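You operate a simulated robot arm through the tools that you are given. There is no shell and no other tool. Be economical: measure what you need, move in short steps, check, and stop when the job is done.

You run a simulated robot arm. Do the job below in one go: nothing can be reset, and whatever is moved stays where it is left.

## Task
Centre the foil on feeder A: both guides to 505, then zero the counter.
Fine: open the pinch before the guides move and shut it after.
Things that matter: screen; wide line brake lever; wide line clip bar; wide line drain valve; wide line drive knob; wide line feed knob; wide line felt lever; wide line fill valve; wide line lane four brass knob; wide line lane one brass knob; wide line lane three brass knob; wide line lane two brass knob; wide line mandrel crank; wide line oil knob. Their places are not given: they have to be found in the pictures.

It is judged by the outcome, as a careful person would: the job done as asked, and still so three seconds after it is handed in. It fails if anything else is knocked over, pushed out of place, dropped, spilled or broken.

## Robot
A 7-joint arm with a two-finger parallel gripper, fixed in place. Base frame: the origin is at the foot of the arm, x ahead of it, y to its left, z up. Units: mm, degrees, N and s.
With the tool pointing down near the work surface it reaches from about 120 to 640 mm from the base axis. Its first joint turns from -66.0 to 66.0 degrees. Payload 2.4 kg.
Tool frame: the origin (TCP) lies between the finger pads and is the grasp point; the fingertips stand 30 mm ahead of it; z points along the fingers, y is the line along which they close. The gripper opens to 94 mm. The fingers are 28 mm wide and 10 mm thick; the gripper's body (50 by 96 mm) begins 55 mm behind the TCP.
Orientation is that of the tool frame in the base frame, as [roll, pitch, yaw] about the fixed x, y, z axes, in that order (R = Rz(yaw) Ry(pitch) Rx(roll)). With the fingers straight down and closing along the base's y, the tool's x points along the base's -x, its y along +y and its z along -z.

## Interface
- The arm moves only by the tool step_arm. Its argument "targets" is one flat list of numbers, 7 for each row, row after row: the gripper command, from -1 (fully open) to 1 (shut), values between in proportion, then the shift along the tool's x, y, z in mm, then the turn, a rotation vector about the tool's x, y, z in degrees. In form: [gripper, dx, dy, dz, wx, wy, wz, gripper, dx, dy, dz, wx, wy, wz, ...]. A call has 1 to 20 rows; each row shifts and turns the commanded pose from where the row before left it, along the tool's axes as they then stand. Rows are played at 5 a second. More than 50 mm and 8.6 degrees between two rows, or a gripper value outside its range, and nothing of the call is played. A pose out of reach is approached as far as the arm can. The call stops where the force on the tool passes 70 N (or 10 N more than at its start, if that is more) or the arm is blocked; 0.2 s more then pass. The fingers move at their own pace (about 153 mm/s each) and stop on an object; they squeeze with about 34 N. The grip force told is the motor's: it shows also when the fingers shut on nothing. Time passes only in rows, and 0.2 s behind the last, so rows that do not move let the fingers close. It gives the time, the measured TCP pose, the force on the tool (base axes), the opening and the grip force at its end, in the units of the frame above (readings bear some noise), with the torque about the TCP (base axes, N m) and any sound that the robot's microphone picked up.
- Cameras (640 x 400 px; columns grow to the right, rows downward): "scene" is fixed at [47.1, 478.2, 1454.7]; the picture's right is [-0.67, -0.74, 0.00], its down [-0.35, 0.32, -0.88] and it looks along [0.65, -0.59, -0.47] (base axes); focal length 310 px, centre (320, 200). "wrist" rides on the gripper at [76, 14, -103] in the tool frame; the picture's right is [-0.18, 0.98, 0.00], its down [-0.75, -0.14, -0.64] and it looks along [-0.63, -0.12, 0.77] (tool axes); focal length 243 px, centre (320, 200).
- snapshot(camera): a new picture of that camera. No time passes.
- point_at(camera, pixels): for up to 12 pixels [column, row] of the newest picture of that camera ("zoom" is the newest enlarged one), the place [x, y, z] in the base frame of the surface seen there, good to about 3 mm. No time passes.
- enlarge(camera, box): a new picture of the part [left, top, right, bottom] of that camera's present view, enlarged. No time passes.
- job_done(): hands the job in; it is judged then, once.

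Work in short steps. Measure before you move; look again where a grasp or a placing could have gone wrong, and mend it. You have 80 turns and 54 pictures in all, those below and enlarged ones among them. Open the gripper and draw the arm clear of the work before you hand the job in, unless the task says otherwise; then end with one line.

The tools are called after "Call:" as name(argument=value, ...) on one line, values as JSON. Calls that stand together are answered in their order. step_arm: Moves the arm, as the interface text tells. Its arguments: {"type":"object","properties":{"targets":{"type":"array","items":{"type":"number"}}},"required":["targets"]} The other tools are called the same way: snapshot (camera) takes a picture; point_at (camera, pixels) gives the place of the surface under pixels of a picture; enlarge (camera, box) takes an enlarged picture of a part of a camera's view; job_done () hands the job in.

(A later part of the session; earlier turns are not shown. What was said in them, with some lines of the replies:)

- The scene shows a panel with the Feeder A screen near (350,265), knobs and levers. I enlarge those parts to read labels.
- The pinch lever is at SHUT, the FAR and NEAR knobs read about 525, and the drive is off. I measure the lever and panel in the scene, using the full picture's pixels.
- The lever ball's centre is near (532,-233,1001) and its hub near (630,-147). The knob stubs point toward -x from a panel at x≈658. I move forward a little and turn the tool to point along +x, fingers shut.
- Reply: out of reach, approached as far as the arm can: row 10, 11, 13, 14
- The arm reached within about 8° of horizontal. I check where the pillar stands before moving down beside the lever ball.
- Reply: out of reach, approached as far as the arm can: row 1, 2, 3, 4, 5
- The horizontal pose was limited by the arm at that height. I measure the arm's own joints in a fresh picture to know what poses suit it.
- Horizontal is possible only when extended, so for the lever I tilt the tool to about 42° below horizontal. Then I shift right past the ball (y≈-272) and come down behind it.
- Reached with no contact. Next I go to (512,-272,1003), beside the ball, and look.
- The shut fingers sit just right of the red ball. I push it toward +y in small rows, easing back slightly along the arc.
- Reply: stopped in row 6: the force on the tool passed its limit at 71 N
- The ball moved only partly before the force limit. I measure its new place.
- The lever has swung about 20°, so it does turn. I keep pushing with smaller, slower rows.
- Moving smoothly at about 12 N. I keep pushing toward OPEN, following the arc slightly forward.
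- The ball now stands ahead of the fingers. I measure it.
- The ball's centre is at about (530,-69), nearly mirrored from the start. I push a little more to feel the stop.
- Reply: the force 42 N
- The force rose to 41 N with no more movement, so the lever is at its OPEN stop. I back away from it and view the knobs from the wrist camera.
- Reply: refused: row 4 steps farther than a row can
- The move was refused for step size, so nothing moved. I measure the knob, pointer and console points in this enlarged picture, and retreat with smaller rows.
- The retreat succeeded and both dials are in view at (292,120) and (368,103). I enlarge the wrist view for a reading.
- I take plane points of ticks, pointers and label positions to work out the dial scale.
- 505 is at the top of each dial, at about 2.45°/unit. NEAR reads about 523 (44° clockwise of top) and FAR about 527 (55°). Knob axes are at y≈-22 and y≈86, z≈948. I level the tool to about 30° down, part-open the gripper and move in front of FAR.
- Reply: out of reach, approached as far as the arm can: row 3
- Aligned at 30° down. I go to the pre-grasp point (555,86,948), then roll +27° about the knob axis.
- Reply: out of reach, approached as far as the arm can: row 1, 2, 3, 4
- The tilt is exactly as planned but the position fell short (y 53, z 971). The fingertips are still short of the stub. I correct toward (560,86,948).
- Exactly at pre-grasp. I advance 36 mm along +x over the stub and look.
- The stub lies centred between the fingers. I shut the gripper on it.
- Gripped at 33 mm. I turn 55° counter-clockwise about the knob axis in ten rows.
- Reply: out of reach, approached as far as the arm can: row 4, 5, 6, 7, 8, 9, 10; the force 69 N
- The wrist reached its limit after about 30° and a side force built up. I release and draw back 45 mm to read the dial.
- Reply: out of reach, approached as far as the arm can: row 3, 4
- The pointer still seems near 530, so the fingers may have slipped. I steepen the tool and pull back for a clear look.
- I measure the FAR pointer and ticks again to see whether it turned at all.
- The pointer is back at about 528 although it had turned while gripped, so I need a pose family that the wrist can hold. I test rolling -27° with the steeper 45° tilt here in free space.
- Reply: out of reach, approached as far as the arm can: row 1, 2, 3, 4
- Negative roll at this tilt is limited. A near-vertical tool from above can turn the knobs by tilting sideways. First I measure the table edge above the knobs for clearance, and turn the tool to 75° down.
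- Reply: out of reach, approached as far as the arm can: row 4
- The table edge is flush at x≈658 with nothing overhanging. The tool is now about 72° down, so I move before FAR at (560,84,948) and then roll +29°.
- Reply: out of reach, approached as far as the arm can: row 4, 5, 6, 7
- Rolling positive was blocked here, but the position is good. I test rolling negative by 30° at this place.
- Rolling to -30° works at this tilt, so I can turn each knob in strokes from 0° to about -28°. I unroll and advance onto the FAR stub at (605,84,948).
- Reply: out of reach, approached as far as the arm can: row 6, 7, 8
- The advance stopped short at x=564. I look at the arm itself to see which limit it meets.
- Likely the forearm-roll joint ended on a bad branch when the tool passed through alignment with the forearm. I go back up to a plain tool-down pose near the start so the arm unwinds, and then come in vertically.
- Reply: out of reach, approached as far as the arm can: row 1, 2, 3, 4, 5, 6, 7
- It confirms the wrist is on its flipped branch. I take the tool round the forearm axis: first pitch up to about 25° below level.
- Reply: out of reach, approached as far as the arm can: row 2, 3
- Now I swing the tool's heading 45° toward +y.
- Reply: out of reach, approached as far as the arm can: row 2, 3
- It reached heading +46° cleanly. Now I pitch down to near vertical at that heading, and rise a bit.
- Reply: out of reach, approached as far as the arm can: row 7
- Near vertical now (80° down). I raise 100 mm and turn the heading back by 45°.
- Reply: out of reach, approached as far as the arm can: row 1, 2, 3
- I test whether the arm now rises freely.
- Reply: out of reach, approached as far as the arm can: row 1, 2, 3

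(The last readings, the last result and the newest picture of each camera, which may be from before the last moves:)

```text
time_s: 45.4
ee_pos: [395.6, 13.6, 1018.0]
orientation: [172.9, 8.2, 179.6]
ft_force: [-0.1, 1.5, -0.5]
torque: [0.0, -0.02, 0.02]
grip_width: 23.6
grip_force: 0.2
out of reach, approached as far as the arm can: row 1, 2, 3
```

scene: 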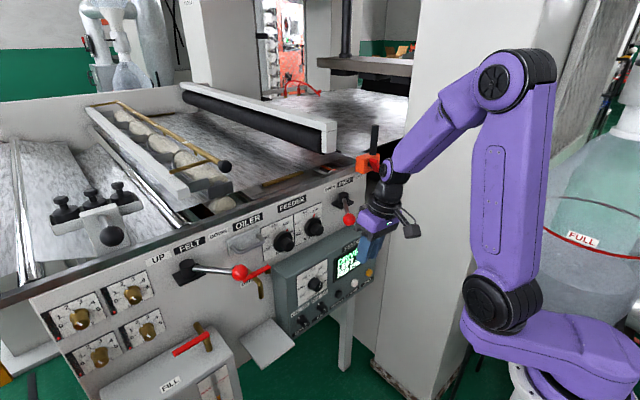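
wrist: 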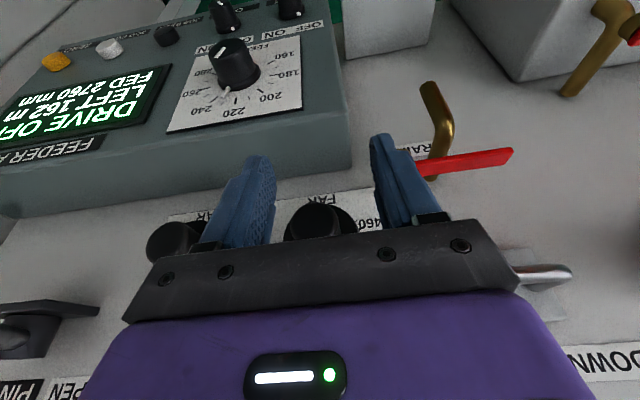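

It won't rise here; the first joint may be near its limit on this side. I move toward the starting place (y -130) first.

Call:
point_at(camera="scene", pixels=[[490, 303], [500, 85], [395, 170], [550, 350]])

Call:
step_arm(targets=[0.5, 0, -40, 0, 0, 0, 0, 0.5, 0, -40, 0, 0, 0, 0, 0.5, 0, -40, 0, 0, 0, 0, 0.5, 0, -30, 0, 0, 0, 0, 0.5, 0, 0, -40, 0, 0, 0, 0.5, 0, 0, -40, 0, 0, 0, 0.5, 0, 0, -40, 0, 0, 0, 0.5, 0, 0, 0, 0, 0, 0])

```text
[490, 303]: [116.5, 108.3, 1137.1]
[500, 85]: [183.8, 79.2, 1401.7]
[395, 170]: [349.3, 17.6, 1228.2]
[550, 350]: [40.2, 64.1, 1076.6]
```

```text
time_s: 47.2
ee_pos: [349.6, -138.3, 1046.1]
orientation: [172.5, 8.9, 179.5]
ft_force: [0.9, -0.4, 0.3]
torque: [0.0, 0.0, -0.03]
grip_width: 23.4
grip_force: 0.0
out of reach, approached as far as the arm can: row 5, 6, 7
```

The wrist still sits on the branch that favours level poses. I can work within it: FAR with the tool about 25° off axis, rolled positive. I move over to y≈40 and pitch up.

Call:
step_arm(targets=[-0.28, -20, 44, 0, 0, 0, 0, -0.28, -20, 44, 0, 0, 0, 0, -0.28, -20, 44, 0, 0, 0, 0, -0.28, -20, 40, 0, 0, 0, 0, -0.28, -10, 0, 0, 0, -8, 0, -0.28, -10, 0, 0, 0, -8, 0, -0.28, -10, 0, 0, 0, -8, 0, -0.28, 0, 0, 5, 0, -8, 0, -0.28, 0, 0, 5, 0, -8, 0, -0.28, 0, 0, 5, 0, -8, 0, -0.28, 0, 0, 5, 0, -8, 0, -0.28, 0, 0, 0, 0, 0, 0])

```text
time_s: 49.8
ee_pos: [382.6, -23.2, 1035.5]
orientation: [165.0, 63.5, 167.0]
ft_force: [-0.4, 0.1, 0.1]
torque: [-0.02, 0.04, -0.01]
grip_width: 60.2
grip_force: 0.0
out of reach, approached as far as the arm can: row 1, 2, 3, 4, 10, 11
```

Tilt is about 25° and roll about +7°. I roll a further 58° about base x here in the free space.

Call:
step_arm(targets=[-0.28, 0, 0, 0, -3.17, 0, 6.57, -0.28, 0, 0, 0, -3.17, 0, 6.57, -0.28, 0, 0, 0, -3.17, 0, 6.57, -0.28, 0, 0, 0, -3.17, 0, 6.57, -0.28, 0, 0, 0, -3.17, 0, 6.57, -0.28, 0, 0, 0, -3.17, 0, 6.57, -0.28, 0, 0, 0, -3.17, 0, 6.57, -0.28, 0, 0, 0, -3.17, 0, 6.57, -0.28, 0, 0, 0, 0, 0, 0])

```text
time_s: 51.8
ee_pos: [380.6, -23.9, 1035.5]
orientation: [101.5, 22.0, 118.6]
ft_force: [-0.8, 0.3, 0.4]
torque: [-0.03, -0.01, 0.0]
grip_width: 59.9
grip_force: 0.1
```

Orientation is right (closing axis square to the knob axis). I go to FAR's pre-grasp (558,84,948).

Call:
step_arm(targets=[-0.28, 7, -5.65, 36.4, 0, 0, 0, -0.28, 7, -5.65, 36.4, 0, 0, 0, -0.28, 7, -5.65, 36.4, 0, 0, 0, -0.28, 7, -5.65, 36.4, 0, 0, 0, -0.28, 7, -5.65, 36.4, 0, 0, 0, -0.28, 7, -5.65, 36.4, 0, 0, 0, -0.28, 0, 0, 0, 0, 0, 0])

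```text
time_s: 53.4
ee_pos: [557.6, 85.9, 949.1]
orientation: [101.6, 22.2, 118.6]
ft_force: [0.2, 0.0, -0.1]
torque: [0.01, 0.02, -0.03]
grip_width: 60.4
grip_force: 0.0
```

It reached exactly. I rehearse the 55° turn and return here in free air to see if the whole stroke is reachable.

Call:
step_arm(targets=[-0.28, 0, 0, 0, 3.06, 0, -6.18, -0.28, 0, 0, 0, 3.06, 0, -6.18, -0.28, 0, 0, 0, 3.06, 0, -6.18, -0.28, 0, 0, 0, 3.06, 0, -6.18, -0.28, 0, 0, 0, 3.06, 0, -6.18, -0.28, 0, 0, 0, 3.06, 0, -6.18, -0.28, 0, 0, 0, 3.06, 0, -6.18, -0.28, 0, 0, 0, 3.06, 0, -6.18, -0.28, 0, 0, 0, 0, 0, 0, -0.28, 0, 0, 0, -3.06, 0, 6.18, -0.28, 0, 0, 0, -3.06, 0, 6.18, -0.28, 0, 0, 0, -3.06, 0, 6.18, -0.28, 0, 0, 0, -3.06, 0, 6.18, -0.28, 0, 0, 0, -3.06, 0, 6.18, -0.28, 0, 0, 0, -3.06, 0, 6.18, -0.28, 0, 0, 0, -3.06, 0, 6.18, -0.28, 0, 0, 0, -3.06, 0, 6.18, -0.28, 0, 0, 0, 0, 0, 0])

```text
time_s: 57.2
ee_pos: [559.6, 83.5, 947.5]
orientation: [101.6, 22.1, 118.6]
ft_force: [0.4, 0.1, 0.4]
torque: [0.01, 0.0, 0.01]
grip_width: 60.6
grip_force: 0.0
```

The whole stroke is reachable. I advance onto the stub, grip it and turn 56° counter-clockwise.

Call:
step_arm(targets=[-0.28, -5.5, 0, 11.1, 0, 0, 0, -0.28, -5.5, 0, 11.1, 0, 0, 0, -0.28, -5.5, 0, 11.1, 0, 0, 0, -0.28, 0, 0, 0, 0, 0, 0, 1, 0, 0, 0, 0, 0, 0, 1, 0, 0, 0, 0, 0, 0, 1, 0, 0, 0, 0, 0, 0])

Call:
step_arm(targets=[1, 0, 0, 0, 2.49, 0, -5.02, 1, 0, 0, 0, 2.49, 0, -5.02, 1, 0, 0, 0, 2.49, 0, -5.02, 1, 0, 0, 0, 2.49, 0, -5.02, 1, 0, 0, 0, 2.49, 0, -5.02, 1, 0, 0, 0, 2.49, 0, -5.02, 1, 0, 0, 0, 2.49, 0, -5.02, 1, 0, 0, 0, 2.49, 0, -5.02, 1, 0, 0, 0, 2.49, 0, -5.02, 1, 0, 0, 0, 2.49, 0, -5.02, 1, 0, 0, 0, 0, 0, 0])

Call:
snapshot(camera="wrist")

```text
time_s: 58.8
ee_pos: [595.7, 84.2, 946.1]
orientation: [102.0, 22.1, 118.6]
ft_force: [7.1, -3.0, -16.8]
torque: [-0.03, 0.59, -0.17]
grip_width: 33.2
grip_force: 45.5
```

```text
time_s: 61.2
ee_pos: [596.0, 84.2, 945.9]
orientation: [160.8, 62.0, 163.0]
ft_force: [-4.4, 5.7, -21.3]
torque: [-0.01, 0.07, 0.22]
grip_width: 33.1
grip_force: 45.3
```

```text
18 pictures are left
```

wrist: 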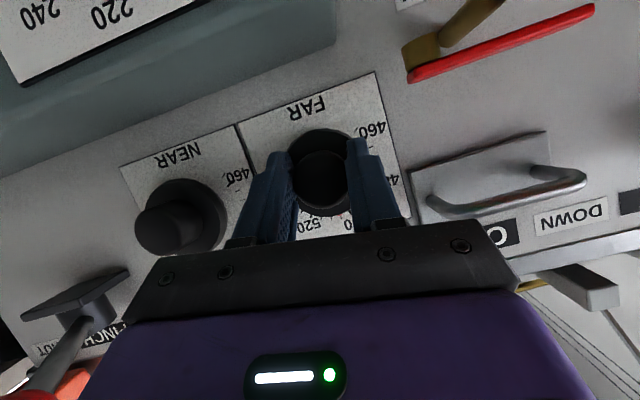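

Low torque, so no slipping evident. I enlarge to read FAR while still gripped.

Call:
enlarge(camera="wrist", box=[240, 70, 420, 245])

```text
2.29 times, centred on (330, 158) of wrist
```

zoom: 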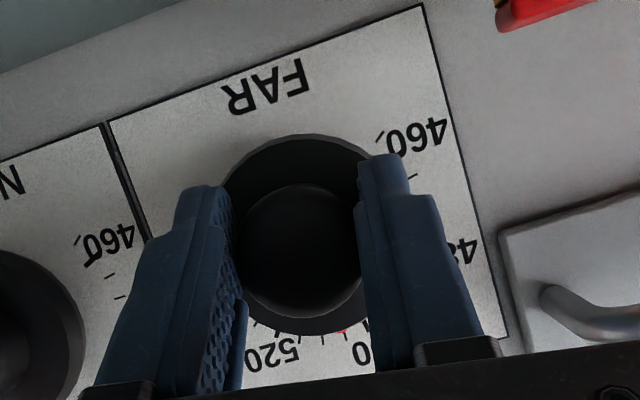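

The pointer is at the first tick beside 500, i.e. 505. I release gently and back straight out.

Call:
step_arm(targets=[0.2, 0, 0, 0, 0, 0, 0, -0.28, 0, 0, 0, 0, 0, 0, -0.28, 0, 0, 0, 0, 0, 0, -0.28, 5.5, 0, -11.1, 0, 0, 0, -0.28, 5.5, 0, -11.1, 0, 0, 0, -0.28, 5.5, 0, -11.1, 0, 0, 0, -0.28, 0, 0, 0, 0, 0, 0])

Call:
enlarge(camera="scene", box=[220, 180, 340, 260])

Call:
enlarge(camera="wrist", box=[240, 60, 420, 245])

```text
time_s: 62.8
ee_pos: [559.4, 83.1, 947.9]
orientation: [160.3, 62.3, 162.4]
ft_force: [-0.5, 0.9, -0.2]
torque: [-0.07, -0.03, -0.03]
grip_width: 60.1
grip_force: 0.0
```

```text
5.00 times, centred on (280, 220) of scene
```

zoom: 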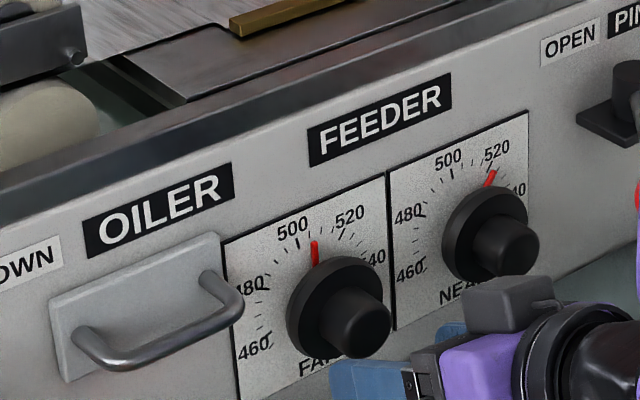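

```text
2.16 times, centred on (330, 152) of wrist
```

zoom: 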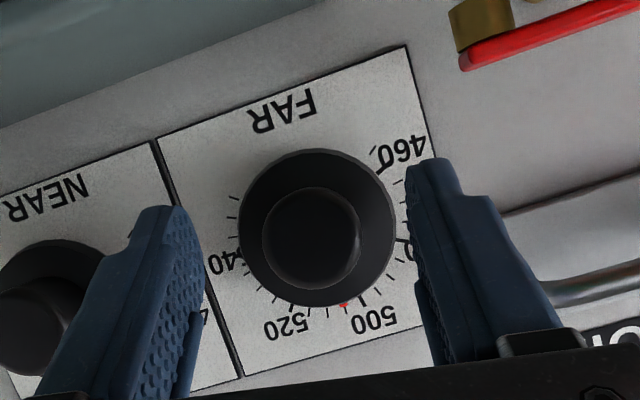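

FAR held, with its pointer at (314,250) beside the 500 tick at (298,243). I measure the exact angle.

Call:
point_at(camera="zoom", pixels=[[344, 304], [362, 297], [293, 308], [327, 312], [311, 315]])

Call:
enlarge(camera="scene", box=[260, 215, 320, 255])

```text
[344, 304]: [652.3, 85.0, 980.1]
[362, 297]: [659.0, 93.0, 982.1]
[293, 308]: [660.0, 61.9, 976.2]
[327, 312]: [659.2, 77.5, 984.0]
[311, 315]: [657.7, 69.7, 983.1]
```

```text
10.00 times, centred on (290, 235) of scene
```

zoom: 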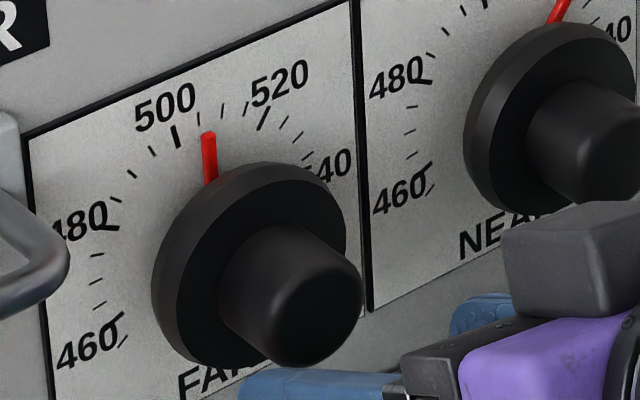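

FAR's pointer is at y 85.0 against an axis at 84.2, so it reads 505. For NEAR I retreat, roll back to +65° and bring the tool nearer the knob axis (p≈8°) to clear the lever ball.

Call:
step_arm(targets=[-0.28, 13.3, 0, -27, 0, 0, 0, -0.28, 13.3, 0, -27, 0, 0, 0, -0.28, 13.3, 0, -27, 0, 0, 0, -0.28, 0, 0, 0, -3.1, 0, 6.27, -0.28, 0, 0, 0, -3.1, 0, 6.27, -0.28, 0, 0, 0, -3.1, 0, 6.27, -0.28, 0, 0, 0, -3.1, 0, 6.27, -0.28, 0, 0, 0, -3.1, 0, 6.27, -0.28, 0, 0, 0, -3.1, 0, 6.27, -0.28, 0, 0, 0, -3.1, 0, 6.27, -0.28, 0, 0, 0, -3.1, 0, 6.27, 0.1, 0, 0, 0, 0, -6, 0, 0.1, 0, 0, 0, 0, -6, 0, 0.1, 0, 0, 0, 0, -6, 0, 0.1, 0, 0, 0, 0, 0, 0])

```text
time_s: 66.0
ee_pos: [469.0, 83.5, 948.0]
orientation: [93.7, 24.7, 99.1]
ft_force: [0.1, -0.3, -0.6]
torque: [0.01, 0.03, -0.01]
grip_width: 42.2
grip_force: 0.0
```

Tool is at p≈8°, roll 65°. I shift to y≈-23.5 in front of NEAR and part-way forward, then look at the clearances.

Call:
step_arm(targets=[-0.06, -31.7, -15.7, -4.6, 0, 0, 0, -0.06, -31.7, -15.7, -4.6, 0, 0, 0, -0.06, -31.7, -15.7, -4.6, 0, 0, 0, -0.06, -5.4, 0, 37.6, 0, 0, 0, -0.06, -5.4, 0, 37.6, 0, 0, 0, -0.06, 0, 0, 0, 0, 0, 0])

Call:
snapshot(camera="wrist")

Call:
enlarge(camera="scene", box=[260, 150, 420, 260])

```text
time_s: 67.4
ee_pos: [547.2, -22.3, 947.4]
orientation: [93.8, 24.7, 99.1]
ft_force: [0.0, -0.3, 0.4]
torque: [-0.01, -0.01, 0.01]
grip_width: 49.8
grip_force: 0.1
```

```text
13 pictures are left
```

wrist: 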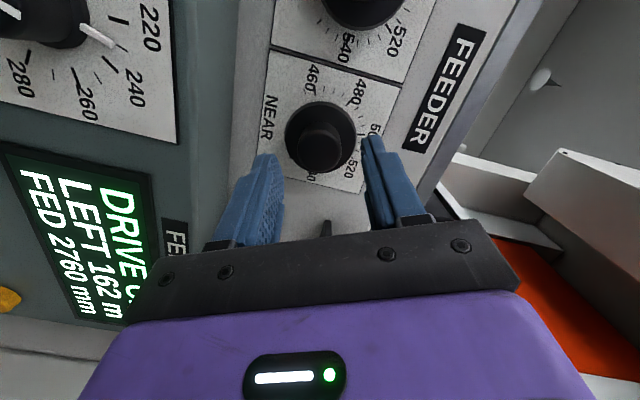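

```text
3.64 times, centred on (340, 205) of scene
```

zoom: 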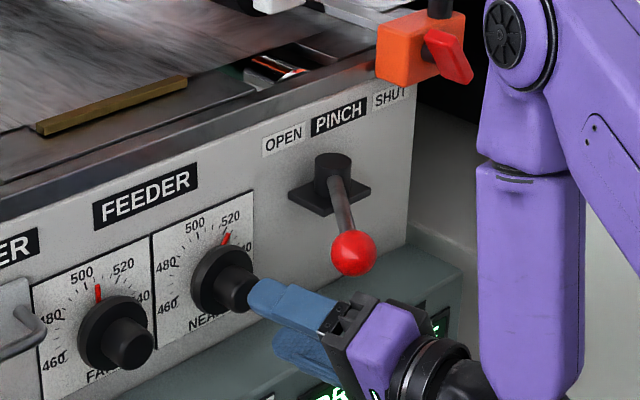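

The NEAR stub is centred between the fingers and the ball is above the gripper. I advance 49 mm in small rows.

Call:
step_arm(targets=[-0.06, -1.4, 0, 9.7, 0, 0, 0, -0.06, -1.4, 0, 9.7, 0, 0, 0, -0.06, -1.4, 0, 9.7, 0, 0, 0, -0.06, -1.4, 0, 9.7, 0, 0, 0, -0.06, -1.4, 0, 9.7, 0, 0, 0, -0.06, 0, 0, 0, 0, 0, 0])

Call:
enlarge(camera="scene", box=[260, 170, 400, 260])

```text
time_s: 68.8
ee_pos: [593.7, -23.1, 944.0]
orientation: [94.0, 24.7, 99.1]
ft_force: [-1.3, 1.3, -2.8]
torque: [0.1, -0.31, -0.2]
grip_width: 49.9
grip_force: 0.0
```

```text
4.44 times, centred on (330, 215) of scene
```

zoom: 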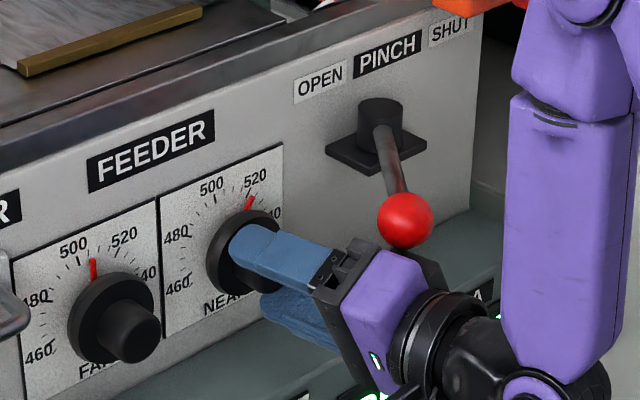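

A very light touch (about 3 N), probably the body against the ball. I roll 15° with open fingers, which should gain clearance, and check.

Call:
step_arm(targets=[-0.06, 0, 0, 0, 1.08, 0, -7.42, -0.06, 0, 0, 0, 1.08, 0, -7.42, -0.06, 0, 0, 0, 0, 0, 0])

```text
time_s: 69.6
ee_pos: [592.8, -18.7, 947.1]
orientation: [96.9, 39.8, 101.3]
ft_force: [-11.5, 17.1, -10.2]
torque: [-0.32, -1.18, -1.52]
grip_width: 50.1
grip_force: 0.0
```

The ball touches the gripper at about (524,-49,984), so I need the tool fully level with the knob axis. I back out and set p≈0, roll about 60°.

Call:
step_arm(targets=[-0.06, 1.4, 0, -9.8, 0, 0, 0, -0.06, 1.4, 0, -9.8, 0, 0, 0, -0.06, 2.8, 0, -19.6, 0, 0, 0, -0.06, 2.8, 0, -19.6, 0, 0, 0, -0.06, 2.8, 0, -19.6, 0, 0, 0, -0.06, 0, 0, 0, 0, -4.2, 0, -0.06, 0, 0, 0, 0, -4.2, 0, -0.06, 0, 0, 0, 0, 0, 5, -0.06, 0, 0, 0, 0, 0, 5, -0.06, 0, 0, 0, 0, 0, 0])

Call:
enlarge(camera="scene", box=[260, 170, 400, 260])

Call:
point_at(camera="zoom", pixels=[[405, 220], [380, 110], [395, 175], [155, 325], [258, 260]])

```text
time_s: 71.8
ee_pos: [514.5, -22.7, 945.3]
orientation: [90.0, 29.8, 89.8]
ft_force: [-1.1, -0.4, -0.2]
torque: [0.02, 0.03, -0.01]
grip_width: 49.8
grip_force: 0.1
```

```text
4.44 times, centred on (330, 215) of scene
```

zoom: 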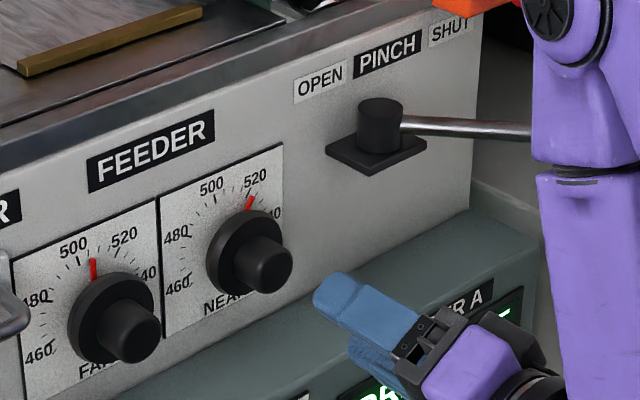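

```text
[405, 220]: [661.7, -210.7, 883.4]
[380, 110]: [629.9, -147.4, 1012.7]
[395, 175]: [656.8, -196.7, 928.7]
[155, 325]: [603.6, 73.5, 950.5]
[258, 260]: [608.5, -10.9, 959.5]
```

The lever has snapped back to SHUT from that touch; NEAR has not moved. I must reopen it before turning NEAR. I back off, unroll to 0°, shut the fingers and go to the right side of the ball.

Call:
step_arm(targets=[1, 0, 0, -40, 0, 0, 0, 1, 0, 0, -30, 0, 0, 0, 1, 0, 0, 0, 0, 0, -7.5, 1, 0, 0, 0, 0, 0, -7.5, 1, 0, 0, 0, 0, 0, -7.5, 1, 0, 0, 0, 0, 0, -7.5, 1, 0, 0, 0, 0, 0, -7.5, 1, 0, 0, 0, 0, 0, -7.5, 1, 0, 0, 0, 0, 0, -7.5, 1, 0, 0, 0, 0, 0, -7.5, 1, -9.6, -42, 0, 0, 0, 0, 1, -9.6, -42, 0, 0, 0, 0, 1, -9.6, -42, 0, 0, 0, 0, 1, -9.6, -42, 0, 0, 0, 0, 1, -9.6, -42, 0, 0, 0, 0, 1, -9.6, -42, 0, 0, 0, 0, 1, 0, 0, 0, 0, 0, 0])

```text
time_s: 75.4
ee_pos: [442.5, -275.1, 1003.5]
orientation: [8.8, 89.8, 8.8]
ft_force: [0.2, 0.3, 0.0]
torque: [0.0, 0.05, 0.01]
grip_width: 0.0
grip_force: 32.8
```

Exactly there. I move forward beside the ball and push slowly toward +y.

Call:
step_arm(targets=[1, 0, 0, 35, 0, 0, 0, 1, 0, 0, 33, 0, 0, 0, 1, 0, 6, 0, 0, 0, 0, 1, 0, 6, 0, 0, 0, 0, 1, 0, 6, -2, 0, 0, 0, 1, 0, 6, -3, 0, 0, 0, 1, 0, 6, -3, 0, 0, 0, 1, 0, 6, -3, 0, 0, 0, 1, 0, 6, -3, 0, 0, 0, 1, 0, 6, -3, 0, 0, 0, 1, 0, 6, -3, 0, 0, 0, 1, 0, 6, -2, 0, 0, 0, 1, 0, 6, 0, 0, 0, 0, 1, 0, 6, 0, 0, 0, 0, 1, 0, 6, 0, 0, 0, 0, 1, 0, 6, 0, 0, 0, 0, 1, 0, 6, 0, 0, 0, 0, 1, 0, 6, 0, 0, 0, 0, 1, 0, 6, 0, 0, 0, 0, 1, 0, 0, 0, 0, 0, 0])

```text
time_s: 79.6
ee_pos: [491.0, -173.3, 1002.5]
orientation: [-13.8, 89.8, -14.2]
ft_force: [-13.1, -15.0, 1.1]
torque: [-0.03, 0.02, -0.1]
grip_width: 0.0
grip_force: 33.2
```

Moving well with about 15 N. I go on to the OPEN stop.

Call:
step_arm(targets=[1, 0, 6, 0, 0, 0, 0, 1, 0, 6, 0, 0, 0, 0, 1, 0, 6, 0, 0, 0, 0, 1, 0, 6, 0, 0, 0, 0, 1, 0, 6, 0, 0, 0, 0, 1, 0, 6, 0, 0, 0, 0, 1, 0, 6, 0, 0, 0, 0, 1, 0, 6, 0, 0, 0, 0, 1, 0, 6, 1, 0, 0, 0, 1, 0, 6, 1, 0, 0, 0, 1, 0, 6, 1, 0, 0, 0, 1, 0, 6, 1, 0, 0, 0, 1, 0, 6, 1, 0, 0, 0, 1, 0, 5, 1, 0, 0, 0, 1, 0, 3, 0, 0, 0, 0, 1, 0, 0, 0, 0, 0, 0])

Call:
enlarge(camera="scene", box=[260, 130, 440, 250])

Call:
point_at(camera="zoom", pixels=[[316, 298], [308, 301]])

```text
time_s: 83.0
ee_pos: [497.1, -89.8, 1002.9]
orientation: [-74.1, 90.0, -74.7]
ft_force: [2.1, -20.0, -4.0]
torque: [-0.11, 0.13, -0.65]
grip_width: 0.0
grip_force: 33.0
```

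```text
3.33 times, centred on (350, 190) of scene
```

zoom: 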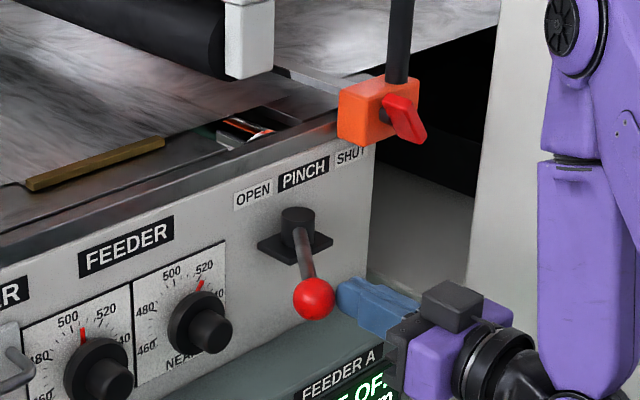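

```text
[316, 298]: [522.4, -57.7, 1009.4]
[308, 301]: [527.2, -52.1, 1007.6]
```

OPEN again (ball back at about (525,-55)). I back off and set up for NEAR at x≈437 with roll 60° and p≈-4°, which keeps the body away from the ball.

Call:
step_arm(targets=[1, 0, -10, 0, 0, 0, 0, 1, 0, -10, -10, 0, 0, 0, 1, 0, 0, -40, 0, 0, 0, 1, 28, 0, -10, 0, 0, 0, -0.06, 28, 0, 0, 0, 0, 0, -0.06, 0, 43, 0, 0, 0, 0, -0.06, 0, 43, 0, 0, 0, 0, -0.06, 0, 0, 0, 0, 0, 7.5, -0.06, 0, 0, 0, 0, 0, 7.5, -0.06, 0, 0, 0, 0, 0, 7.5, -0.06, 0, 0, 0, 0, 0, 7.5, -0.06, 0, 0, 0, 0, 0, 7.5, -0.06, 0, 0, 0, 0, 0, 7.5, -0.06, 0, 0, 0, 0, 0, 7.5, -0.06, 0, 0, 0, 0, 0, 7.5, -0.06, 0, 0, 0, 0, -4, 0, -0.06, 0, 0, 0, 0, 0, 0])

```text
time_s: 86.6
ee_pos: [436.0, -21.0, 946.9]
orientation: [87.6, 29.9, 85.1]
ft_force: [0.4, -0.5, -0.3]
torque: [0.02, 0.01, 0.01]
grip_width: 49.6
grip_force: 0.1
```

Pose is right. I go to (560,-23,946) and rehearse the 44° turn and return in the air.

Call:
step_arm(targets=[-0.06, 2.0, -1.9, 41.2, 0, 0, 0, -0.06, 3.1, 0, 41.2, 0, 0, 0, -0.06, 3.1, 0, 41.2, 0, 0, 0, -0.06, 0, 0, 0, -0.54, 0, -7.31, -0.06, 0, 0, 0, -0.54, 0, -7.31, -0.06, 0, 0, 0, -0.54, 0, -7.31, -0.06, 0, 0, 0, -0.54, 0, -7.31, -0.06, 0, 0, 0, -0.54, 0, -7.31, -0.06, 0, 0, 0, -0.54, 0, -7.31, -0.06, 0, 0, 0, 0.54, 0, 7.31, -0.06, 0, 0, 0, 0.54, 0, 7.31, -0.06, 0, 0, 0, 0.54, 0, 7.31, -0.06, 0, 0, 0, 0.54, 0, 7.31, -0.06, 0, 0, 0, 0.54, 0, 7.31, -0.06, 0, 0, 0, 0.54, 0, 7.31, -0.06, 0, 0, 0, 0, 0, 0])

Call:
enlarge(camera="scene", box=[260, 170, 400, 260])

```text
time_s: 90.0
ee_pos: [559.8, -21.4, 945.8]
orientation: [87.6, 29.8, 85.3]
ft_force: [0.2, 0.3, 0.0]
torque: [-0.01, -0.01, 0.03]
grip_width: 49.8
grip_force: 0.1
```

```text
4.44 times, centred on (330, 215) of scene
```

zoom: 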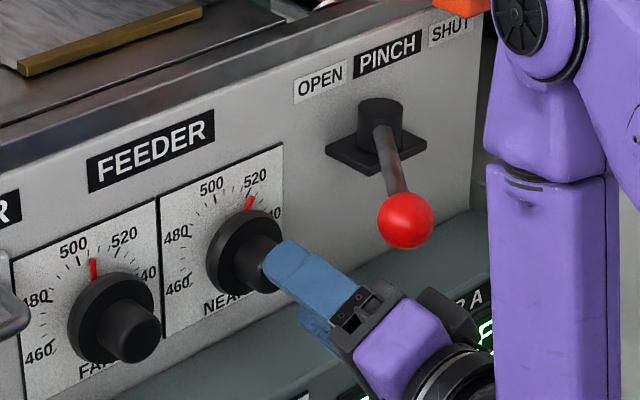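

A dark block on the gripper's upper right, at (455,305), is what neared the ball before. I measure it and the ball.

Call:
point_at(camera="zoom", pixels=[[432, 292], [455, 298], [470, 318], [478, 340], [445, 310], [405, 218], [402, 240], [400, 290]])

```text
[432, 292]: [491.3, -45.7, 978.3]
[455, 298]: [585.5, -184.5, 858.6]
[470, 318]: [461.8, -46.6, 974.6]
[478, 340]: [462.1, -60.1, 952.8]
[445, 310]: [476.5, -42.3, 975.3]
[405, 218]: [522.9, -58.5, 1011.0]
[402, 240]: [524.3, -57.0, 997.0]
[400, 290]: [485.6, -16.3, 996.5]
```

The block will pass the ball with about 16 mm to spare at p=-4° through the whole turn. I advance 36 mm onto the stub and check the force before gripping.

Call:
step_arm(targets=[-0.06, 0.2, -0.5, 9, 0, 0, 0, -0.06, 0.2, -0.5, 9, 0, 0, 0, -0.06, 0.7, 0, 9, 0, 0, 0, -0.06, 0.7, 0, 8.5, 0, 0, 0, -0.06, 0, 0, 0, 0, 0, 0])

```text
time_s: 91.2
ee_pos: [597.1, -24.2, 946.5]
orientation: [87.6, 29.9, 85.3]
ft_force: [-0.6, -0.3, -0.1]
torque: [-0.03, 0.01, -0.03]
grip_width: 49.9
grip_force: 0.1
```

No contact. I grip and turn about 41° counter-clockwise, then read.

Call:
step_arm(targets=[1, 0, 0, 0, 0, 0, 0, 1, 0, 0, 0, 0, 0, 0, 1, 0, 0, 0, 0, 0, 0, 1, 0, 0, 0, -0.434, 0, -5.84, 1, 0, 0, 0, -0.434, 0, -5.84, 1, 0, 0, 0, -0.434, 0, -5.84, 1, 0, 0, 0, -0.434, 0, -5.84, 1, 0, 0, 0, -0.434, 0, -5.84, 1, 0, 0, 0, -0.434, 0, -5.84, 1, 0, 0, 0, -0.434, 0, -5.84, 1, 0, 0, 0, 0, 0, 0])

Call:
enlarge(camera="scene", box=[270, 180, 390, 260])

```text
time_s: 93.6
ee_pos: [596.7, -24.2, 945.7]
orientation: [78.6, 70.7, 77.8]
ft_force: [17.3, -7.5, -14.0]
torque: [-0.01, 0.35, -0.29]
grip_width: 33.2
grip_force: 44.9
```

```text
5.00 times, centred on (330, 220) of scene
```

zoom: 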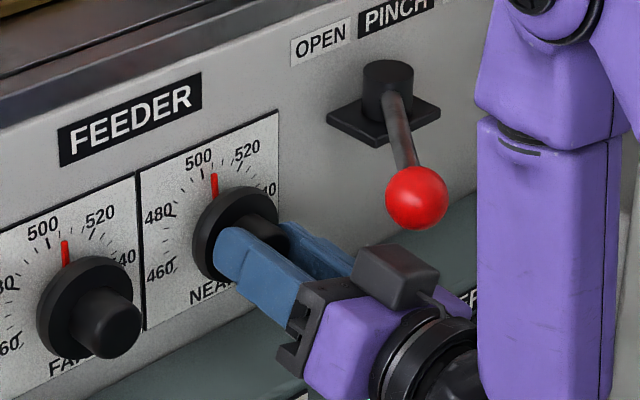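

NEAR's pointer now looks like FAR's. I measure both pointers to compare.

Call:
point_at(camera="zoom", pixels=[[213, 178], [214, 184], [215, 191], [64, 244], [65, 251], [66, 258]])

```text
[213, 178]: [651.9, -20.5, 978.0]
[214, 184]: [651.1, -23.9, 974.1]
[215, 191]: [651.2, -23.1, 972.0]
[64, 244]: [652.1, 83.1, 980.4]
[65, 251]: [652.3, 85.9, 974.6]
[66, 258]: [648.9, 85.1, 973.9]
```

Both are near the top mark. I release and back straight out of the lever's way, then check ticks through both cameras.

Call:
step_arm(targets=[0.2, 0, 0, 0, 0, 0, 0, -0.06, 0, 0, 0, 0, 0, 0, -0.06, 0, 0, 0, 0, 0, 0, -0.06, -0.8, 0, -10, 0, 0, 0, -0.06, -1.5, 0, -20, 0, 0, 0, -0.06, -3, 0, -40, 0, 0, 0, -0.06, -2, 0, -28, 0, 0, 0, -0.06, 0, 0, 0, 0, 0, 0])

Call:
enlarge(camera="scene", box=[265, 200, 340, 250])

Call:
point_at(camera="zoom", pixels=[[320, 200], [330, 120], [330, 140], [100, 280], [108, 310]])

```text
time_s: 95.4
ee_pos: [496.6, -22.0, 946.1]
orientation: [78.0, 70.6, 77.5]
ft_force: [-0.4, 0.6, -0.2]
torque: [0.02, 0.02, -0.02]
grip_width: 49.9
grip_force: 0.1
```

```text
8.00 times, centred on (302, 225) of scene
```

zoom: 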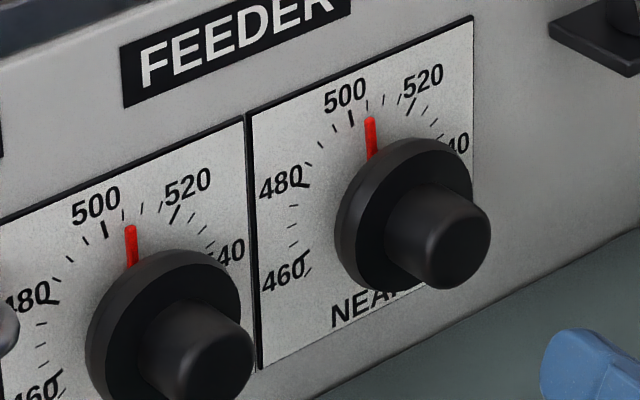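

```text
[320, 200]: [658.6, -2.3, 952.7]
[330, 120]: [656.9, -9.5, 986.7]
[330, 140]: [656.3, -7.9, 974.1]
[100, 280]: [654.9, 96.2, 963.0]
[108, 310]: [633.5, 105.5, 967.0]
```

Ticks suggest NEAR may be a unit or two low. I take one wrist view, more head-on, to settle it.

Call:
enlarge(camera="wrist", box=[230, 40, 430, 190])

```text
2.67 times, centred on (330, 115) of wrist
```

zoom: 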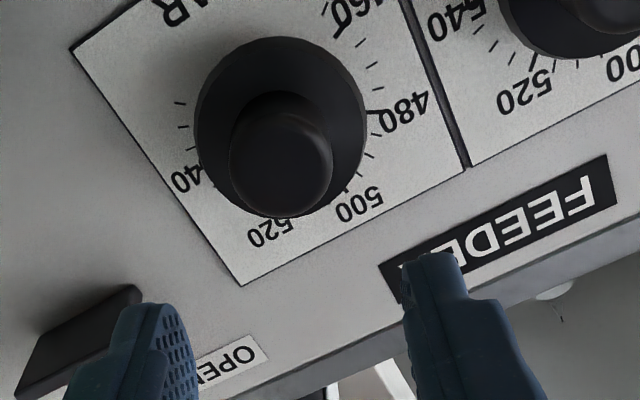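

That view hides the pointer. By measured spacing, NEAR is about 1 to 1.5 units below 505, so I regrip it and turn 3.3° clockwise.

Call:
step_arm(targets=[-0.06, 1.6, -2, 30, 0, 0, 0, -0.06, 2.2, 0, 30, 0, 0, 0, -0.06, 1.5, 0, 20, 0, 0, 0, -0.06, 1.5, 0, 20, 0, 0, 0, -0.06, 0, 0, 0, 0, 0, 0, 1, 0, 0, 0, 0, 0, 0, 1, 0, 0, 0, 0, 0, 0, 1, 0, 0, 0, 0, 0, 0, 1, 0, 0, 0, 0.12, 0, 1.65, 1, 0, 0, 0, 0.12, 0, 1.65, 1, 0, 0, 0, 0, 0, 0])

Call:
enlarge(camera="scene", box=[265, 200, 340, 250])

Call:
point_at(camera="zoom", pixels=[[370, 122], [371, 130], [372, 137], [371, 145], [372, 152], [373, 126], [130, 230], [131, 238], [132, 246], [132, 254], [133, 260], [130, 234]])

```text
time_s: 97.8
ee_pos: [597.3, -25.7, 945.3]
orientation: [79.8, 67.3, 79.3]
ft_force: [-4.2, 4.8, 1.5]
torque: [-0.01, -0.57, -0.15]
grip_width: 33.2
grip_force: 45.5
```

```text
8.00 times, centred on (302, 225) of scene
```

zoom: 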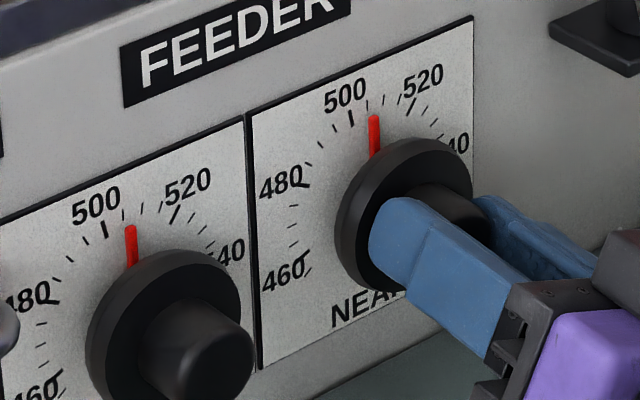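

```text
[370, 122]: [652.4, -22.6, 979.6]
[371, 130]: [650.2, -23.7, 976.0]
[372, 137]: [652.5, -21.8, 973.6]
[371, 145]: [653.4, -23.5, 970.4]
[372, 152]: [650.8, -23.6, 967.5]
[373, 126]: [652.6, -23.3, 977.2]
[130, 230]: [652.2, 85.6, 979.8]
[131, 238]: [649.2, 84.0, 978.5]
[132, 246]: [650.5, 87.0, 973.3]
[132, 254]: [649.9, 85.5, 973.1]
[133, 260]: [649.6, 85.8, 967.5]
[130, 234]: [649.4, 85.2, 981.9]
```

NEAR now matches FAR, both at 505. I release, back out to x≈440, unroll, shut the fingers and rise to the lever's height on its left side.

Call:
step_arm(targets=[0.2, 0, 0, 0, 0, 0, 0, -0.06, 0, 0, 0, 0, 0, 0, -0.06, 0, 0, 0, 0, 0, 0, -0.06, -0.8, 0, -10, 0, 0, 0, -0.06, -1.5, 0, -20, 0, 0, 0, -0.06, -3, 0, -40, 0, 0, 0, -0.06, -3, 0, -40, 0, 0, 0, 1, -3, 0, -45, 0, 0, 0, 1, 0, 0, 0, 0, 4.2, 0, 1, 0, 0, 0, 0, 0, -7.5, 1, 0, 0, 0, 0, 0, -7.5, 1, 0, 0, 0, 0, 0, -7.5, 1, -28, 0, 0, 0, 0, 0, 1, -28, 0, 0, 0, 0, 0, 1, 0, 0, 0, 0, 0, 0])

```text
time_s: 101.0
ee_pos: [442.1, -26.8, 1001.6]
orientation: [-101.3, 89.8, -101.2]
ft_force: [0.4, 0.0, -0.2]
torque: [0.0, -0.05, 0.02]
grip_width: 0.0
grip_force: 33.1
```

In place on the ball's left. I go forward beside it and push slowly toward SHUT.

Call:
step_arm(targets=[1, 0, 0, 34, 0, 0, 0, 1, 0, 0, 34, 0, 0, 0, 1, 0, -6, 0, 0, 0, 0, 1, 0, -6, 0, 0, 0, 0, 1, 0, -6, -2, 0, 0, 0, 1, 0, -6, -3, 0, 0, 0, 1, 0, -6, -3, 0, 0, 0, 1, 0, -6, -3, 0, 0, 0, 1, 0, -6, -3, 0, 0, 0, 1, 0, -6, -3, 0, 0, 0, 1, 0, -6, -2, 0, 0, 0, 1, 0, -6, 0, 0, 0, 0, 1, 0, -6, 0, 0, 0, 0, 1, 0, -6, 0, 0, 0, 0, 1, 0, -6, 0, 0, 0, 0, 1, 0, -6, 0, 0, 0, 0, 1, 0, -6, 0, 0, 0, 0, 1, 0, -6, 0, 0, 0, 0, 1, 0, 0, 0, 0, 0, 0])

Call:
step_arm(targets=[1, 0, -6, 0, 0, 0, 0, 1, 0, -6, 0, 0, 0, 0, 1, 0, -6, 0, 0, 0, 0, 1, 0, -6, 0, 0, 0, 0, 1, 0, -6, 0, 0, 0, 0, 1, 0, -6, 1, 0, 0, 0, 1, 0, -6, 1, 0, 0, 0, 1, 0, -6, 1, 0, 0, 0, 1, 0, -6, 1, 0, 0, 0, 1, 0, -6, 1, 0, 0, 0, 1, 0, -6, 1, 0, 0, 0, 1, 0, -6, 1, 0, 0, 0, 1, 0, 0, 0, 0, 0, 0])

```text
time_s: 105.0
ee_pos: [491.2, -123.0, 1002.4]
orientation: [-90.9, 89.8, -90.8]
ft_force: [0.0, 0.2, 0.3]
torque: [0.04, 0.02, 0.0]
grip_width: 0.0
grip_force: 33.1
```

```text
time_s: 107.8
ee_pos: [499.4, -193.0, 1003.4]
orientation: [-96.7, 89.9, -96.4]
ft_force: [-0.4, 0.1, -0.3]
torque: [0.01, 0.02, -0.01]
grip_width: 0.1
grip_force: 32.7
```

No force is felt, so the lever has probably snapped ahead to SHUT. I push the last bit to the stop and look.

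Call:
step_arm(targets=[1, 0, -5, 1, 0, 0, 0, 1, 0, -5, 1, 0, 0, 0, 1, 0, -4, 0, 0, 0, 0, 1, 0, -3, 0, 0, 0, 0, 1, 0, 0, 0, 0, 0, 0])

Call:
snapshot(camera="scene")

Call:
point_at(camera="scene", pixels=[[387, 200], [370, 273], [372, 268], [354, 283], [338, 293], [363, 279], [377, 262], [350, 290], [360, 292], [345, 265], [313, 245], [330, 255]])

```text
time_s: 109.0
ee_pos: [501.2, -208.1, 1002.4]
orientation: [-105.9, 90.0, -105.3]
ft_force: [-10.8, 19.3, 5.3]
torque: [-0.01, -0.14, 0.47]
grip_width: 0.0
grip_force: 33.2
```

```text
3 pictures are left
```

scene: 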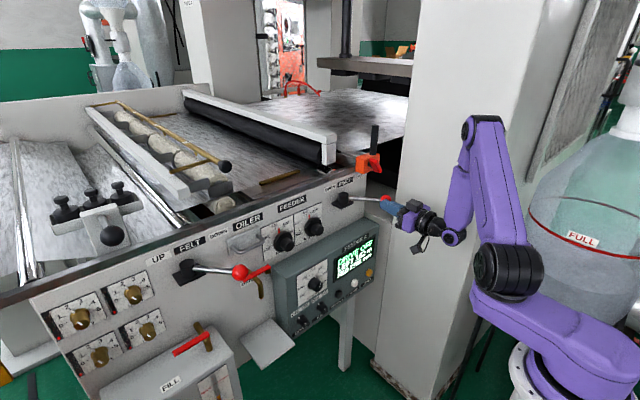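

```text
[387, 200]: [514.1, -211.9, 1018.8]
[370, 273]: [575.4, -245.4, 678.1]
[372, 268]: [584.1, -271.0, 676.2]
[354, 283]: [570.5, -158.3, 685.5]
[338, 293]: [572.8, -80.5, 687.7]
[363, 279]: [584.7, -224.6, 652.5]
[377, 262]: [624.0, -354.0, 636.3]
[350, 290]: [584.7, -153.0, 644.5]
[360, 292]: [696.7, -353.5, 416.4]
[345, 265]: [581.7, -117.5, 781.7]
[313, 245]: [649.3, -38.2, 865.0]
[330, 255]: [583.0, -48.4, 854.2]
```

The pinch is at SHUT (19 N at its stop, ball by (387,200)). The ZERO button is near (573,-242,679) on a face at x≈584. I back off, tilt about 24° down, and descend in front of it.

Call:
step_arm(targets=[1, 0, 10, 0, 0, 0, 0, 1, 0, 5, -35, 0, 0, 0, 1, 0, 0, -40, 0, 0, 0, 1, 0, -25, -15, 0, 8, 0, 1, 0, -24, 0, 0, 8, 0, 1, 0, 0, 0, 0, 8, 0, 1, 36.9, 0, 16.4, 0, 0, 0, 1, 36.9, 0, 16.4, 0, 0, 0, 1, 36.9, 0, 16.4, 0, 0, 0, 1, 36.9, 0, 16.4, 0, 0, 0, 1, 0, 0, 0, 0, 0, 0])

```text
time_s: 111.4
ee_pos: [410.2, -244.7, 842.2]
orientation: [-179.4, 65.9, -179.3]
ft_force: [-0.7, -0.4, 0.0]
torque: [-0.01, 0.0, 0.01]
grip_width: 0.0
grip_force: 33.0
```

Fine so far. I continue down to z≈679.

Call:
step_arm(targets=[1, 37.2, 1, 16.6, 0, 0, 0, 1, 37.2, 1, 16.6, 0, 0, 0, 1, 37.2, 0.7, 16.6, 0, 0, 0, 1, 37.2, 0, 16.6, 0, 0, 0, 1, 0, 0, 0, 0, 0, 0])

```text
time_s: 112.6
ee_pos: [410.5, -244.0, 679.2]
orientation: [-179.5, 66.0, -179.4]
ft_force: [-0.2, 0.5, 0.1]
torque: [0.03, -0.02, 0.02]
grip_width: 0.1
grip_force: 32.9
```

At height and aligned. I advance to x≈528, about 10 mm short of the button, and take a picture.

Call:
step_arm(targets=[1, -16, 0.7, 35.9, 0, 0, 0, 1, -16, 0.7, 35.9, 0, 0, 0, 1, -16, 0, 35.9, 0, 0, 0, 1, 0, 0, 0, 0, 0, 0])

Call:
snapshot(camera="wrist")

```text
time_s: 113.6
ee_pos: [530.4, -241.6, 678.3]
orientation: [-179.7, 66.0, -179.6]
ft_force: [0.6, 0.3, 0.7]
torque: [-0.04, -0.03, -0.04]
grip_width: 0.0
grip_force: 32.9
```

```text
2 pictures are left
```

wrist: 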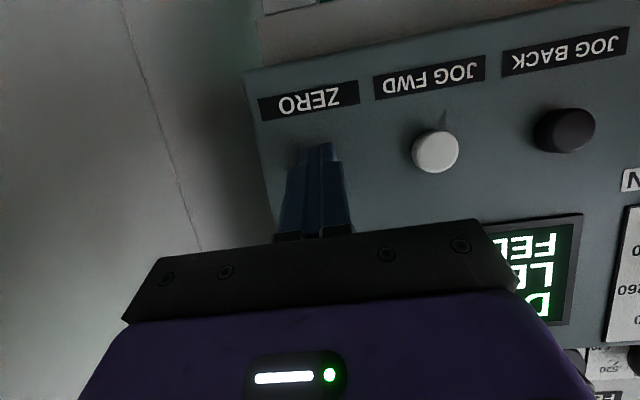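

The fingers hide the ZERO button, as they should if aligned. I check using the label and neighbour buttons.

Call:
point_at(camera="wrist", pixels=[[435, 152], [565, 132], [308, 100], [430, 77], [565, 50], [318, 150], [300, 150]])

```text
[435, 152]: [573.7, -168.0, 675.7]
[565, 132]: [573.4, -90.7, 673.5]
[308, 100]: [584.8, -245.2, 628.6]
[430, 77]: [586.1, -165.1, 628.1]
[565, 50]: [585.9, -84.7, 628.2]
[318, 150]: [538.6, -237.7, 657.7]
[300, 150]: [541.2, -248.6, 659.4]
```

The button should be at (573,-245,675). I shift 3 mm right and down, then press forward in small rows.

Call:
step_arm(targets=[1, 2.7, -3.4, 1.2, 0, 0, 0, 1, -3.2, 0, 7.2, 0, 0, 0, 1, -1.2, 0, 2.7, 0, 0, 0, 1, -0.8, 0, 1.8, 0, 0, 0, 1, -0.8, 0, 1.8, 0, 0, 0, 1, 0, 0, 0, 0, 0, 0])

```text
time_s: 115.0
ee_pos: [543.6, -244.4, 674.5]
orientation: [-179.6, 65.9, -179.5]
ft_force: [-3.0, 1.3, -1.1]
torque: [0.0, 0.02, 0.05]
grip_width: 0.0
grip_force: 32.9
heard: click
```

A click was heard with 3 N: the button was pressed. I withdraw straight back and look.

Call:
step_arm(targets=[1, 8, 0, -18, 0, 0, 0, 1, 16, 0, -35.9, 0, 0, 0, 1, 16, 0, -35.9, 0, 0, 0, 1, 16, 0, -35.9, 0, 0, 0, -0.5, 0, 0, 0, 0, 0, 0, -1, 0, 0, 0, 0, 0, 0])

Call:
enlarge(camera="scene", box=[255, 180, 395, 290])

```text
time_s: 116.4
ee_pos: [405.5, -243.4, 676.6]
orientation: [-179.4, 66.0, -179.5]
ft_force: [-0.4, -0.2, -0.7]
torque: [0.0, 0.02, 0.0]
grip_width: 93.7
grip_force: 0.1
```

```text
3.64 times, centred on (325, 235) of scene
```

zoom: 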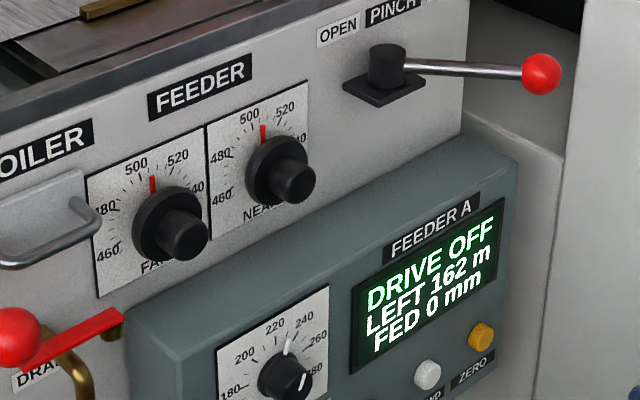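

The screen reads FED 0 mm, both pointers are at 505, the pinch lever is at SHUT, and the gripper is open and clear of the console. I hand in.

Call:
job_done()

```text
The job is handed in.
```

The foil on feeder A is centred: both guides read 505 by the dial pointers (to about one unit), the pinch is shut again, and the counter shows 0 mm. While I was lining up on the near guide, the gripper touched the pinch lever and knocked it shut; neither guide moved, and I reopened it before turning the near guide.
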